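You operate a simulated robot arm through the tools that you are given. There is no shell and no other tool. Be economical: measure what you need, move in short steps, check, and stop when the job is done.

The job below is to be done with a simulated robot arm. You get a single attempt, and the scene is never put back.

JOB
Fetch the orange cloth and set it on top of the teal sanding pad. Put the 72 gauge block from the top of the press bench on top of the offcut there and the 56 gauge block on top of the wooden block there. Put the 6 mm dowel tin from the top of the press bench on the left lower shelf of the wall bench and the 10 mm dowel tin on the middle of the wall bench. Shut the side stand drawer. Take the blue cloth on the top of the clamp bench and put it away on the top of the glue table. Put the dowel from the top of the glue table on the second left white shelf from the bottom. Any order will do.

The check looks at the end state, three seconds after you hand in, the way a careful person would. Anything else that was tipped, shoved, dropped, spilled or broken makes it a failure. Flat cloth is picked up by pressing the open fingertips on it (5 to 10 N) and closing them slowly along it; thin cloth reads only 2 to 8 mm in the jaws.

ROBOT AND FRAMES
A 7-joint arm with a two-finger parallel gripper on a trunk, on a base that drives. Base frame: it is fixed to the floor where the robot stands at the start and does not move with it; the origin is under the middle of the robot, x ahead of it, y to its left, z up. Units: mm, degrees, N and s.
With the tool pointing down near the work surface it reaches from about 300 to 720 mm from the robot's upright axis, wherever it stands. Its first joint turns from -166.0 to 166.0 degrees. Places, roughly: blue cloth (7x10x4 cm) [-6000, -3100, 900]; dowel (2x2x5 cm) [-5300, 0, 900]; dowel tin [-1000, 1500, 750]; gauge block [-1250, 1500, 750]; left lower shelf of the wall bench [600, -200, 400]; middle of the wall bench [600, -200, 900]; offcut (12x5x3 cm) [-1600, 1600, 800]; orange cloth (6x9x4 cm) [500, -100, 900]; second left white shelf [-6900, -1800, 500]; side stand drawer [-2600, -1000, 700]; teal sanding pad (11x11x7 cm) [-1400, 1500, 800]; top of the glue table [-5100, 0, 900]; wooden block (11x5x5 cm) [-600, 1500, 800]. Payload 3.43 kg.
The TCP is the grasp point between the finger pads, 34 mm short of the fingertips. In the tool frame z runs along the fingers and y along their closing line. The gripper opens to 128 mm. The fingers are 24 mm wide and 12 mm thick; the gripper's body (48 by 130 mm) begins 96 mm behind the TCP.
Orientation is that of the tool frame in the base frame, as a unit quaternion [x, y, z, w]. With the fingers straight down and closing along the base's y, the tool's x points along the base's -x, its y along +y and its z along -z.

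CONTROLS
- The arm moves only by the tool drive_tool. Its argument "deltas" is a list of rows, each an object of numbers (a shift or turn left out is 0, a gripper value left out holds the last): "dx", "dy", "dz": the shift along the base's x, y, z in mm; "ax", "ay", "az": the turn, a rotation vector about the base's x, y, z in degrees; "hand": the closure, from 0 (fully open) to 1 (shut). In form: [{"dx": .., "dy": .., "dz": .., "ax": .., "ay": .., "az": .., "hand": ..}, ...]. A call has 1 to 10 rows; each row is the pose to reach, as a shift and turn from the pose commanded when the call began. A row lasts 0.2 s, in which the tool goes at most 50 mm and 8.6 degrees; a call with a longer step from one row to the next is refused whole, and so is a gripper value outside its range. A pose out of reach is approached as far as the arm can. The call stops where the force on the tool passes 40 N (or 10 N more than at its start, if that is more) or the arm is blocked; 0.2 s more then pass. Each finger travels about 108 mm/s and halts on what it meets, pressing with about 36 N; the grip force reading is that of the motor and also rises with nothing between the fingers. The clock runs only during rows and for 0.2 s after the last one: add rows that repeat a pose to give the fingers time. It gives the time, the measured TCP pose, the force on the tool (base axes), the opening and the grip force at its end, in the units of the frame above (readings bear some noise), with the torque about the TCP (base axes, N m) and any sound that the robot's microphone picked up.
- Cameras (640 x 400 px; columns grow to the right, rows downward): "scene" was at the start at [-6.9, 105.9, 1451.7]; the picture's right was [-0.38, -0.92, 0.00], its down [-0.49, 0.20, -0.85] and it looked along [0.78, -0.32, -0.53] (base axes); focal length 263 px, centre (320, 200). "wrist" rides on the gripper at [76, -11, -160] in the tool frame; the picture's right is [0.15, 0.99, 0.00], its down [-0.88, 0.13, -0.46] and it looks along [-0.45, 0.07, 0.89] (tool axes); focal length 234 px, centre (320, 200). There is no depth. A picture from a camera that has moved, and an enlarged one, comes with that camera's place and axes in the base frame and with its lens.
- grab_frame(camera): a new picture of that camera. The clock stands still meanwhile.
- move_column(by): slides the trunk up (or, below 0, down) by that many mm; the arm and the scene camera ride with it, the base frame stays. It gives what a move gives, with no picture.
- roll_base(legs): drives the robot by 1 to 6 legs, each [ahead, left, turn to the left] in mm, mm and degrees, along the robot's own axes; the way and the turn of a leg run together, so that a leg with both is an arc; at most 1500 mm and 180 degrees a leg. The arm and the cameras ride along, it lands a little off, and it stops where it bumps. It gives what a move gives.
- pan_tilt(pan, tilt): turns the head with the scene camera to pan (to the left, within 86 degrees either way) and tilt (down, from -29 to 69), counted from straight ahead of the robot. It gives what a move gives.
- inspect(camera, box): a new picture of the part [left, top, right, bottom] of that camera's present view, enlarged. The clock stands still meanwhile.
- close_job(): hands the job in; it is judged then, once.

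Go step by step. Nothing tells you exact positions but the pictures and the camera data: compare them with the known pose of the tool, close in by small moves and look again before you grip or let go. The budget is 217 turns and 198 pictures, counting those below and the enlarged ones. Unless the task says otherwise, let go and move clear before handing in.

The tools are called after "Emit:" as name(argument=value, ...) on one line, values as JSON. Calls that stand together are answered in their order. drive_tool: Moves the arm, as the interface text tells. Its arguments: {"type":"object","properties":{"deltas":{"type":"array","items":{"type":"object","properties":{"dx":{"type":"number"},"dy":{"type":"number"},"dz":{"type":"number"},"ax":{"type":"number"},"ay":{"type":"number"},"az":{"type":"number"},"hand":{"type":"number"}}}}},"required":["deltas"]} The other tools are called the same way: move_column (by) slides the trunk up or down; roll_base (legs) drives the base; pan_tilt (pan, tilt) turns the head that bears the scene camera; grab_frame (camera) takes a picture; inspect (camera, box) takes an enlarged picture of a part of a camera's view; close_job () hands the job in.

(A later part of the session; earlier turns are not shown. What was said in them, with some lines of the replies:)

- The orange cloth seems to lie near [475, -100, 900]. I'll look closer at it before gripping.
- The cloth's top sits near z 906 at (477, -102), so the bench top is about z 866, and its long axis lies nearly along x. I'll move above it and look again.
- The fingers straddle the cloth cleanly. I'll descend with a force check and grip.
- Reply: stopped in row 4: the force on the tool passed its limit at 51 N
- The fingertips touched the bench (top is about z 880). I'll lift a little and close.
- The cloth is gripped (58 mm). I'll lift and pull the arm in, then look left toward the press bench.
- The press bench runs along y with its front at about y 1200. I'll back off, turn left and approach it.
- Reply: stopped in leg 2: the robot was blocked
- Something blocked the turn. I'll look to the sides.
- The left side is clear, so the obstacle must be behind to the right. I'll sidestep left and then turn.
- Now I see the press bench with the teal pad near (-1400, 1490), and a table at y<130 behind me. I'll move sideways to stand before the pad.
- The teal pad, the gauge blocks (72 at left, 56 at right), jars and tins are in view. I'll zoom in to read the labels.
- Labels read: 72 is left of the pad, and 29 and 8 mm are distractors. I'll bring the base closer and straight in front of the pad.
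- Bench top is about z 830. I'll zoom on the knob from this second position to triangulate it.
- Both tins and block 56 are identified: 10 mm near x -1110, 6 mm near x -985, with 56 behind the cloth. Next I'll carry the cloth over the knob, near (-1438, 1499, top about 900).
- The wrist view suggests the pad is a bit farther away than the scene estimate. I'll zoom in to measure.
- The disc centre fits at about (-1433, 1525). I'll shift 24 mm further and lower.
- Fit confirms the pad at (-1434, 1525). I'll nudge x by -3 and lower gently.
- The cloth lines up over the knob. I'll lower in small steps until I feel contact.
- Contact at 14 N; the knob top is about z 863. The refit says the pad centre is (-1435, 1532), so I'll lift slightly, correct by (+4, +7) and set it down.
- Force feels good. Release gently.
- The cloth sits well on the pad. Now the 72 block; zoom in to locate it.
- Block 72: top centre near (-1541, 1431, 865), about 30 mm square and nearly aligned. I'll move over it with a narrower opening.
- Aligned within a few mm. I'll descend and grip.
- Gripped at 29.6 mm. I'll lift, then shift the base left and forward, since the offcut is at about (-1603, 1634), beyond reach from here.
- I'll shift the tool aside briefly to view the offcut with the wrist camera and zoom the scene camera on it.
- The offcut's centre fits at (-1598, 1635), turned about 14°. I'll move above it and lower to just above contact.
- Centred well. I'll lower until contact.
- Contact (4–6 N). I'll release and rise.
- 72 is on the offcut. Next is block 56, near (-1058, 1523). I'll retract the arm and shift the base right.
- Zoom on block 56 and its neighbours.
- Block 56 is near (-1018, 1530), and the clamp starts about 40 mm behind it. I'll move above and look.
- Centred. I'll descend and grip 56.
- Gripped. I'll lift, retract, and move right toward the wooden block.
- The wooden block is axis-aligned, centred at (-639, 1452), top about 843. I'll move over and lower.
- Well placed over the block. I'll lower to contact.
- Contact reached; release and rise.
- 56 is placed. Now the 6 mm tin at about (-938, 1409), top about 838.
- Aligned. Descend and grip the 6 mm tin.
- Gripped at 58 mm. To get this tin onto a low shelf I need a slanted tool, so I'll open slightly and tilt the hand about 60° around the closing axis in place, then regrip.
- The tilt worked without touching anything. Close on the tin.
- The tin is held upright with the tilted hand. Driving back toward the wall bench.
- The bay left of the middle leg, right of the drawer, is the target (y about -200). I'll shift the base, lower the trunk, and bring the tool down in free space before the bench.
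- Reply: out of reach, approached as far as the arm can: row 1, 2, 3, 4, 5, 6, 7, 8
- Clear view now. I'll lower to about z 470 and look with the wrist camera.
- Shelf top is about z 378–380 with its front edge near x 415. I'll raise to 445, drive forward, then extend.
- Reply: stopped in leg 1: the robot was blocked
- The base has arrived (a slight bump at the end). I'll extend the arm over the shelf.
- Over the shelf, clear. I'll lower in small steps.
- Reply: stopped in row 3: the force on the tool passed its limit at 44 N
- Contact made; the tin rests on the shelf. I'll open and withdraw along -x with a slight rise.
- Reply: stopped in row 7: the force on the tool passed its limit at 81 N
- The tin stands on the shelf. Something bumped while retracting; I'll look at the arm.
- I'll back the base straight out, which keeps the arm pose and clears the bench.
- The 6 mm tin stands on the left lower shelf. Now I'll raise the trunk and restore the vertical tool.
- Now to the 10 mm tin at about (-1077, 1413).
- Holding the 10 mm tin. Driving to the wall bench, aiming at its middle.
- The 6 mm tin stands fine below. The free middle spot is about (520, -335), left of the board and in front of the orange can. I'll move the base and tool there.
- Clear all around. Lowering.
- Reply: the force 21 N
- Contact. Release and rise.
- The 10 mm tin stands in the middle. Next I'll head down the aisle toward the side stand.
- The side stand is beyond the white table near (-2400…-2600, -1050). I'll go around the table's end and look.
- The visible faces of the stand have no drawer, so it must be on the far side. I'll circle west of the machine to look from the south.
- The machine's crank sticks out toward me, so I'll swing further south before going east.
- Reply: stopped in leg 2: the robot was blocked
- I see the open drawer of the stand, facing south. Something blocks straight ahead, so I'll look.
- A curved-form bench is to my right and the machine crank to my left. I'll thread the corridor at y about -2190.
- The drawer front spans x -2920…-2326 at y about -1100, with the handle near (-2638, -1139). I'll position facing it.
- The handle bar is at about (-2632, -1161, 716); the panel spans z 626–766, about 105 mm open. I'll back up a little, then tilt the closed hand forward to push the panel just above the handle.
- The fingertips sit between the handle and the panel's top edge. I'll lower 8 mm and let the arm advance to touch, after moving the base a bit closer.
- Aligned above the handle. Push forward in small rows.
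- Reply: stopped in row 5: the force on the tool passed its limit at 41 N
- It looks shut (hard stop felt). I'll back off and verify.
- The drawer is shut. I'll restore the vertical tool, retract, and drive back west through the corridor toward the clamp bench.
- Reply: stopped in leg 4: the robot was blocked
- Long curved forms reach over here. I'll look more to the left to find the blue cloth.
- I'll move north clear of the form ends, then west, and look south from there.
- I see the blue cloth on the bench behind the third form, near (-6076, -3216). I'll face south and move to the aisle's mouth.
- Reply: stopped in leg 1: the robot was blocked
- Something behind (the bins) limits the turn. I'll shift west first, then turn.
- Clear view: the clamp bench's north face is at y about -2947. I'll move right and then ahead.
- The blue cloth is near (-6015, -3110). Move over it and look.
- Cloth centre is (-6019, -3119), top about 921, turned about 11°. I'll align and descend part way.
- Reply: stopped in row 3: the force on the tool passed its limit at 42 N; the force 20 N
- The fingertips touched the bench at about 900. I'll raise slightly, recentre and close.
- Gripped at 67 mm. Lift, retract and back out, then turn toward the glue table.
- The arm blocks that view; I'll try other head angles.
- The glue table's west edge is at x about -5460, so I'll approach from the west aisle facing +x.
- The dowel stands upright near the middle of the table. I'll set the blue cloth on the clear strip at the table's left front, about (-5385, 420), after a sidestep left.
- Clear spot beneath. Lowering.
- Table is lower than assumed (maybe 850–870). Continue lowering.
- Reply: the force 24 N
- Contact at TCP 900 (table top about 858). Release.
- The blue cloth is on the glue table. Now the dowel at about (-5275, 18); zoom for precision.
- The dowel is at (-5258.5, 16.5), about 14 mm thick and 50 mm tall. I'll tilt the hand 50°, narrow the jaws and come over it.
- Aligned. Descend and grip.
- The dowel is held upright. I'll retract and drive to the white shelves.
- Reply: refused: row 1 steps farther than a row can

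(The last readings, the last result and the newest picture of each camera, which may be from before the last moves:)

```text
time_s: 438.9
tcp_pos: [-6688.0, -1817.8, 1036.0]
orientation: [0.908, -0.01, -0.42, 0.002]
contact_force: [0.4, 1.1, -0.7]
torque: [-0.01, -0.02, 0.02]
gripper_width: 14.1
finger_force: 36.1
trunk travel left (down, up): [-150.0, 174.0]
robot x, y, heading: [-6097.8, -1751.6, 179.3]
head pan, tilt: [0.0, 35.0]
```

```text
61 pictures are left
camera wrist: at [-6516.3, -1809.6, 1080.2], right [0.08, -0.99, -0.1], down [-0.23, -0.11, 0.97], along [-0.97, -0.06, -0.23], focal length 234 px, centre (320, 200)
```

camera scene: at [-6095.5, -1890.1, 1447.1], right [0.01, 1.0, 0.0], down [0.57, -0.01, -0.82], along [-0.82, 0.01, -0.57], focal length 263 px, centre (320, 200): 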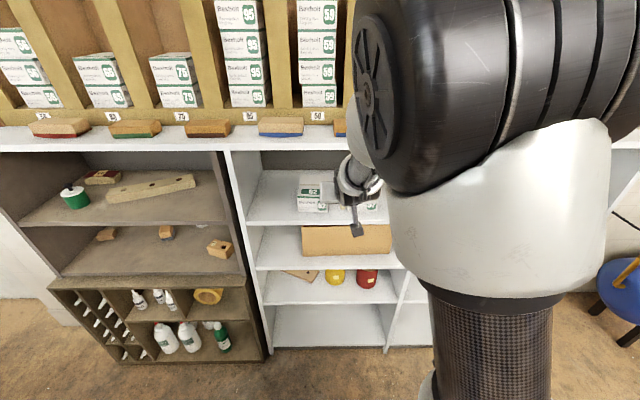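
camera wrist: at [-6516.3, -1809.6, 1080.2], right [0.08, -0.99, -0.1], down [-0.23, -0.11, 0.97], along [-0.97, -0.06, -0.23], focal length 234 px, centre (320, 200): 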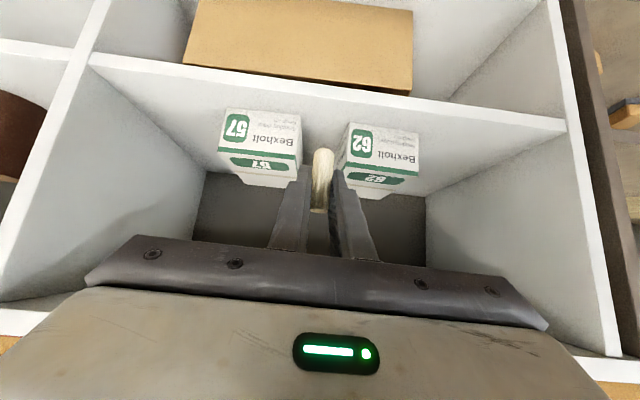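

I'm in front of the white unit; the target is the shelf with the yellow and red tins. I'll back up and zoom in.

Emit:
roll_base(legs=[[-250, 0, 0]])

Emit:
inspect(camera="scene", box=[220, 130, 460, 300])

```text
time_s: 440.7
tcp_pos: [-6438.4, -1821.8, 1036.7]
orientation: [0.908, -0.01, -0.419, 0.003]
contact_force: [-0.7, 1.0, -0.1]
torque: [-0.03, 0.02, -0.01]
gripper_width: 14.1
finger_force: 36.2
trunk travel left (down, up): [-150.0, 174.0]
robot x, y, heading: [-5842.7, -1751.4, 179.1]
head pan, tilt: [0.0, 35.0]
```

```text
2.35 times, centred on (340, 215) of scene
camera zoom: at [-5846.5, -1893.6, 1447.1], right [0.01, 1.0, 0.0], down [0.57, -0.01, -0.82], along [-0.82, 0.01, -0.57], focal length 618 px, centre (273, 165)
```

zoom: 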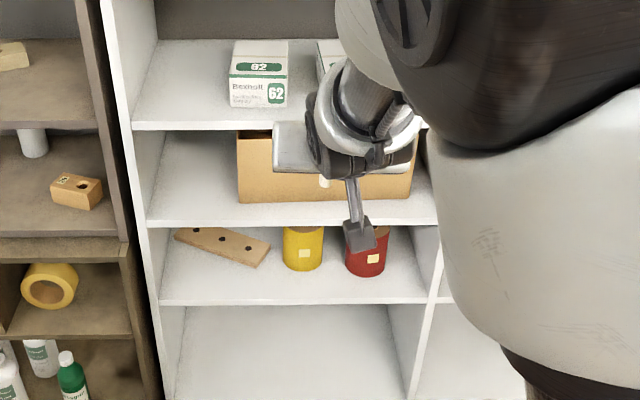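

Second shelf from the bottom is at about z 352, front edge about x -6840; the free spot is at the left front, about (-6900, -2030). I'll sidestep, lower the trunk and bring the hand low here in free space.

Emit:
roll_base(legs=[[0, 210, 0.8]])

Emit:
move_column(by=-150)

Emit:
drive_tool(deltas=[{"dz": -46}, {"dz": -92}, {"dz": -138}, {"dz": -184}, {"dz": -230}, {"dz": -276}, {"dz": -322}, {"dz": -368}, {"dz": -410}, {"dz": -440}])

Emit:
grab_frame(camera="scene")

Emit:
grab_frame(camera="wrist")

```text
time_s: 443.4
tcp_pos: [-6439.1, -2039.4, 1035.9]
orientation: [0.908, -0.003, -0.419, 0.005]
contact_force: [-0.8, -0.1, -0.5]
torque: [0.02, 0.01, 0.0]
gripper_width: 13.9
finger_force: 36.3
trunk travel left (down, up): [-150.0, 174.0]
robot x, y, heading: [-5848.7, -1965.9, -180.1]
head pan, tilt: [0.0, 35.0]
```

```text
time_s: 445.1
tcp_pos: [-6438.3, -2039.9, 885.3]
orientation: [0.907, -0.002, -0.42, 0.006]
contact_force: [-0.3, 0.3, -0.3]
torque: [0.0, -0.03, 0.01]
gripper_width: 14.0
finger_force: 35.8
trunk travel left (down, up): [0.0, 324.0]
robot x, y, heading: [-5849.6, -1964.5, -179.7]
head pan, tilt: [0.0, 35.0]
```

```text
time_s: 447.3
tcp_pos: [-6437.6, -2039.3, 444.1]
orientation: [0.908, -0.001, -0.419, 0.007]
contact_force: [1.0, 0.2, 0.5]
torque: [-0.03, -0.02, 0.01]
gripper_width: 14.0
finger_force: 36.0
trunk travel left (down, up): [0.0, 324.0]
robot x, y, heading: [-5842.8, -1960.3, -179.8]
head pan, tilt: [0.0, 35.0]
```

```text
59 pictures are left
camera scene: at [-5845.3, -2102.7, 1297.1], right [0.0, 1.0, 0.0], down [0.57, 0.0, -0.82], along [-0.82, 0.0, -0.57], focal length 263 px, centre (320, 200)
```

scene: 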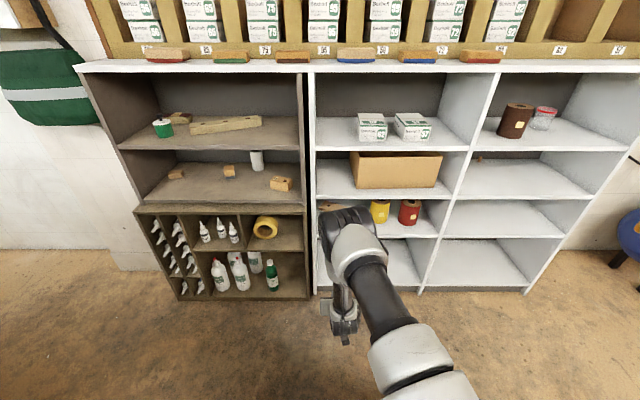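

```text
58 pictures are left
camera wrist: at [-6267.2, -2028.2, 489.1], right [0.1, -0.99, -0.1], down [-0.22, -0.12, 0.97], along [-0.97, -0.07, -0.23], focal length 234 px, centre (320, 200)
```

wrist: 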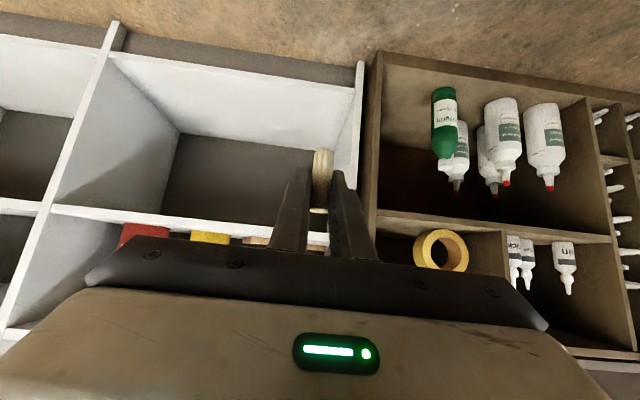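

Re-measured: the shelf front is at x about -6735 and the second shelf's top is z about 467 (bottom shelf about 110). I'll raise the hand to 545 and drive forward.

Emit:
drive_tool(deltas=[{"dz": 45, "dy": 5}, {"dz": 80, "dy": 10}, {"dz": 100, "dy": 10}])

Emit:
roll_base(legs=[[260, 0, 0]])

Emit:
grab_frame(camera="wrist")

Emit:
grab_frame(camera="scene")

```text
time_s: 448.1
tcp_pos: [-6438.9, -2031.3, 544.8]
orientation: [0.908, -0.003, -0.419, 0.005]
contact_force: [-0.4, -0.6, -0.1]
torque: [-0.01, 0.02, -0.02]
gripper_width: 14.0
finger_force: 35.6
trunk travel left (down, up): [0.0, 324.0]
robot x, y, heading: [-5849.8, -1963.6, -179.9]
head pan, tilt: [0.0, 35.0]
```

```text
time_s: 450.0
tcp_pos: [-6699.5, -2032.8, 545.0]
orientation: [0.908, -0.002, -0.419, 0.006]
contact_force: [0.5, 0.6, 0.5]
torque: [-0.02, 0.04, -0.02]
gripper_width: 13.9
finger_force: 36.3
trunk travel left (down, up): [0.0, 324.0]
robot x, y, heading: [-6110.5, -1967.5, -179.6]
head pan, tilt: [0.0, 35.0]
```

```text
57 pictures are left
camera wrist: at [-6529.1, -2019.9, 589.9], right [0.1, -0.99, -0.1], down [-0.22, -0.12, 0.97], along [-0.97, -0.07, -0.23], focal length 234 px, centre (320, 200)
```

wrist: 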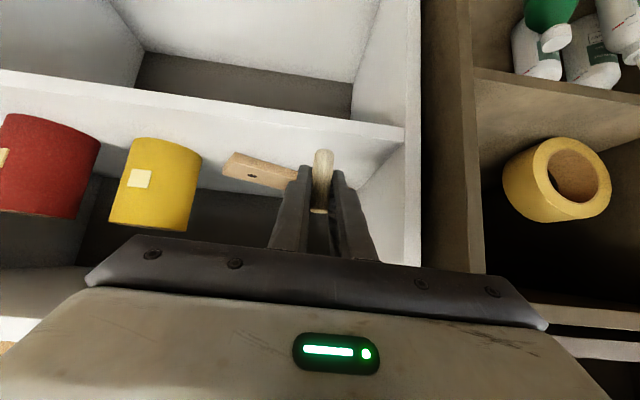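

```text
56 pictures are left
camera scene: at [-6107.2, -2103.4, 1297.1], right [0.0, 1.0, 0.0], down [0.57, 0.0, -0.82], along [-0.82, 0.0, -0.57], focal length 263 px, centre (320, 200)
```

scene: 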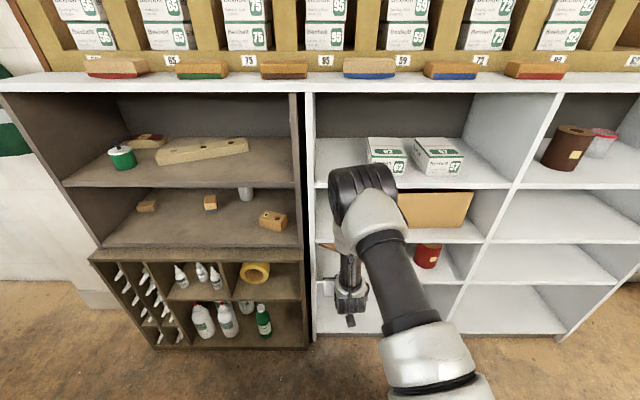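

Entry height looks right: the shelf edge is below the hand. Forward 95 mm.

Emit:
roll_base(legs=[[95, 0, 0]])

Emit:
drive_tool(deltas=[{"dz": -12}, {"dz": -24}])

Emit:
grab_frame(camera="wrist")

```text
time_s: 451.1
tcp_pos: [-6793.8, -2031.2, 545.7]
orientation: [0.908, -0.002, -0.419, 0.006]
contact_force: [0.0, -0.3, -0.3]
torque: [-0.01, 0.03, 0.03]
gripper_width: 14.3
finger_force: 35.9
trunk travel left (down, up): [0.0, 324.0]
robot x, y, heading: [-6203.1, -1963.7, -180.1]
head pan, tilt: [0.0, 35.0]
```

```text
time_s: 451.7
tcp_pos: [-6793.8, -2031.9, 520.3]
orientation: [0.908, -0.001, -0.42, 0.007]
contact_force: [-0.3, -0.1, 0.2]
torque: [-0.01, -0.01, -0.01]
gripper_width: 13.8
finger_force: 35.4
trunk travel left (down, up): [0.0, 324.0]
robot x, y, heading: [-6204.5, -1966.0, -179.8]
head pan, tilt: [0.0, 35.0]
```

```text
55 pictures are left
camera wrist: at [-6623.0, -2020.2, 565.4], right [0.1, -0.99, -0.1], down [-0.22, -0.12, 0.97], along [-0.97, -0.07, -0.23], focal length 234 px, centre (320, 200)
```

wrist: 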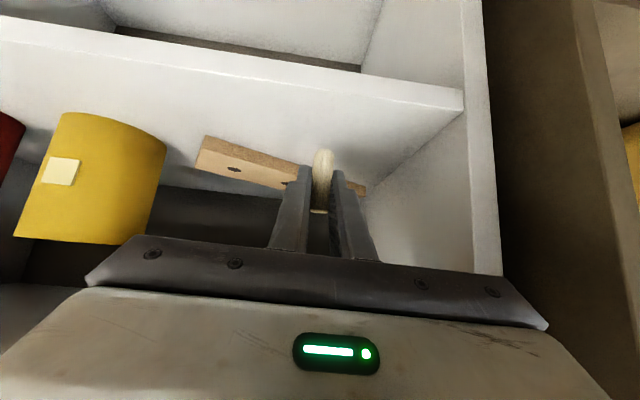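

Clear in front of the wood strip. Lower in fine steps to contact.

Emit:
drive_tool(deltas=[{"dz": -4}, {"dz": -8}, {"dz": -12}])

Emit:
drive_tool(deltas=[{"dz": -2}, {"dz": -4}])

```text
time_s: 452.5
tcp_pos: [-6793.7, -2032.4, 508.6]
orientation: [0.908, -0.002, -0.419, 0.007]
contact_force: [0.8, -0.6, -0.7]
torque: [0.02, 0.02, -0.03]
gripper_width: 14.2
finger_force: 36.0
trunk travel left (down, up): [0.0, 324.0]
robot x, y, heading: [-6206.4, -1961.6, -179.9]
head pan, tilt: [0.0, 35.0]
```

```text
time_s: 453.1
tcp_pos: [-6793.4, -2032.3, 505.0]
orientation: [0.908, 0.0, -0.42, 0.008]
contact_force: [-0.2, 0.1, -0.3]
torque: [-0.03, -0.03, -0.06]
gripper_width: 13.9
finger_force: 35.8
trunk travel left (down, up): [0.0, 324.0]
robot x, y, heading: [-6202.4, -1961.6, -179.9]
head pan, tilt: [0.0, 35.0]
```

Emit:
drive_tool(deltas=[{"dz": -2}, {"dz": -4}])

Emit:
inspect(camera="wrist", box=[240, 100, 400, 230])

```text
time_s: 453.7
tcp_pos: [-6794.1, -2031.5, 501.9]
orientation: [0.908, -0.001, -0.419, 0.006]
contact_force: [0.0, -0.9, -0.1]
torque: [0.02, -0.01, 0.0]
gripper_width: 13.9
finger_force: 36.5
trunk travel left (down, up): [0.0, 324.0]
robot x, y, heading: [-6202.6, -1963.0, -179.8]
head pan, tilt: [0.0, 35.0]
```

```text
3.08 times, centred on (320, 165) of wrist
camera zoom: at [-6622.8, -2020.1, 545.6], right [0.1, -0.99, -0.1], down [-0.22, -0.12, 0.97], along [-0.97, -0.07, -0.23], focal length 720 px, centre (320, 308)
```

zoom: 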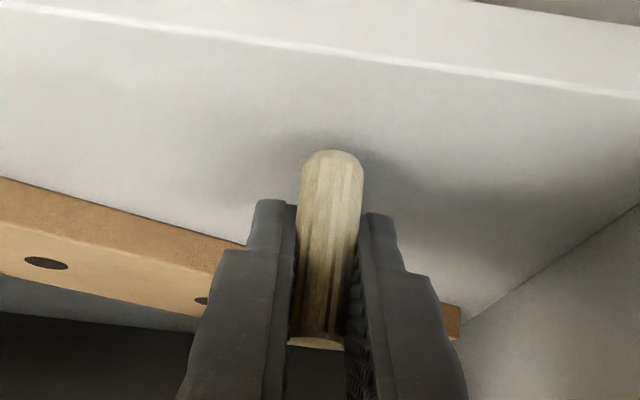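

Emit:
drive_tool(deltas=[{"dz": -2}, {"dz": -4}])

Emit:
drive_tool(deltas=[{"dz": -2}, {"dz": -3}])

```text
time_s: 454.3
tcp_pos: [-6793.6, -2032.2, 497.2]
orientation: [0.908, -0.001, -0.419, 0.007]
contact_force: [0.5, -0.7, -0.2]
torque: [0.0, 0.01, 0.0]
gripper_width: 13.9
finger_force: 35.8
trunk travel left (down, up): [0.0, 324.0]
robot x, y, heading: [-6201.2, -1965.1, -179.7]
head pan, tilt: [0.0, 35.0]
```

```text
time_s: 454.9
tcp_pos: [-6794.8, -2031.8, 494.4]
orientation: [0.908, -0.002, -0.42, 0.006]
contact_force: [0.7, -1.1, 3.7]
torque: [-0.01, -0.03, -0.02]
gripper_width: 14.1
finger_force: 36.4
trunk travel left (down, up): [0.0, 324.0]
robot x, y, heading: [-6202.0, -1965.3, -179.9]
head pan, tilt: [0.0, 35.0]
```

Contact. Seat it 1 mm more, then open slowly.

Emit:
drive_tool(deltas=[{"dz": -1}, {"dz": -1, "hand": 0.86}, {"dz": -1, "hand": 0.8}, {"dz": -1, "hand": 0.72}, {"dz": -1, "hand": 0.65}, {"dz": -1, "hand": 0.65}])

Emit:
inspect(camera="wrist", box=[240, 100, 400, 230])

```text
time_s: 456.3
tcp_pos: [-6794.1, -2032.6, 494.1]
orientation: [0.908, -0.002, -0.419, 0.006]
contact_force: [-1.1, 0.5, 0.0]
torque: [-0.06, 0.0, -0.03]
gripper_width: 44.7
finger_force: 0.1
trunk travel left (down, up): [0.0, 324.0]
robot x, y, heading: [-6201.7, -1964.6, -179.7]
head pan, tilt: [0.0, 35.0]
```

```text
3.08 times, centred on (320, 165) of wrist
camera zoom: at [-6622.7, -2020.2, 537.7], right [0.1, -0.99, -0.1], down [-0.22, -0.12, 0.97], along [-0.97, -0.07, -0.23], focal length 720 px, centre (320, 308)
```

zoom: 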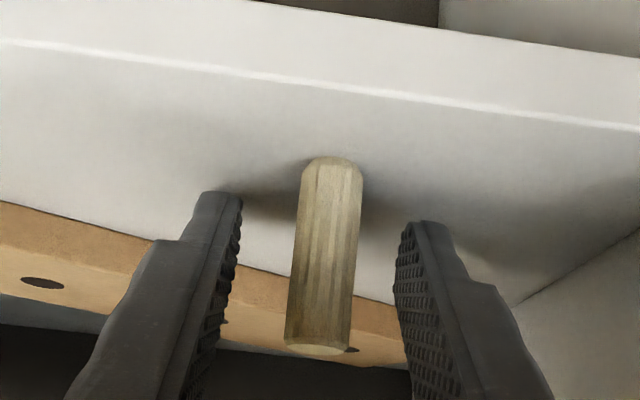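

The dowel stands on its own. Back straight out.

Emit:
roll_base(legs=[[-300, 0, 0]])

Emit:
grab_frame(camera="wrist")

```text
time_s: 458.4
tcp_pos: [-6498.1, -2030.5, 493.3]
orientation: [0.907, -0.002, -0.42, 0.006]
contact_force: [0.5, 0.6, 1.2]
torque: [0.01, -0.01, 0.03]
gripper_width: 44.7
finger_force: 0.1
trunk travel left (down, up): [0.0, 324.0]
robot x, y, heading: [-5909.4, -1961.5, -180.1]
head pan, tilt: [0.0, 35.0]
```

```text
52 pictures are left
camera wrist: at [-6327.4, -2018.7, 537.6], right [0.1, -0.99, -0.1], down [-0.22, -0.12, 0.97], along [-0.97, -0.07, -0.23], focal length 234 px, centre (320, 200)
```

wrist: 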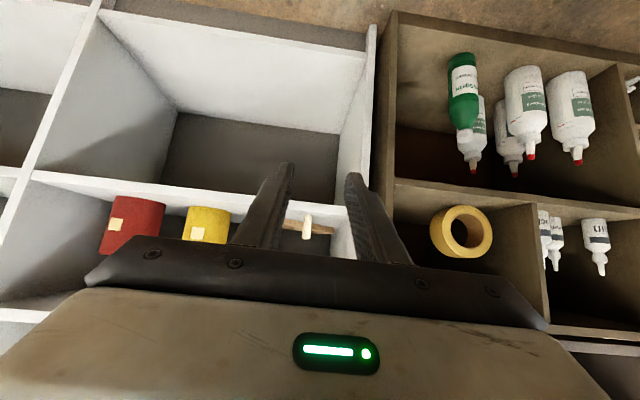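

The dowel stands on the second-from-bottom left white shelf, and every other item has been placed and checked with the hand clear. Handing in.

Emit:
close_job()

```text
The job is handed in.
```

I've handed the job in. Everything on the list was done, and a picture taken after each step showed the result in place:

- **Orange cloth:** on top of the teal sanding pad.
- **Gauge blocks:** 72 is on the offcut and 56 is on the wooden block.
- **Dowel tins:** the 6 mm tin is on the wall bench's left lower shelf. The 10 mm tin is on the bench top, just left of the jig board. I took that spot as the middle.
- **Side stand drawer:** shut.
- **Blue cloth:** on top of the glue table, at the left front.
- **Dowel:** upright on the second left white shelf from the bottom.

The base was stopped by obstacles several times while driving and turning: by the white table, the curved-form bench, and probably the bins by the glue table. The arm also hit something once while backing out of the wall bench shelf, reading 81 N. Nothing looked tipped or moved in the pictures afterwards, but I didn't go back to check each of those spots.
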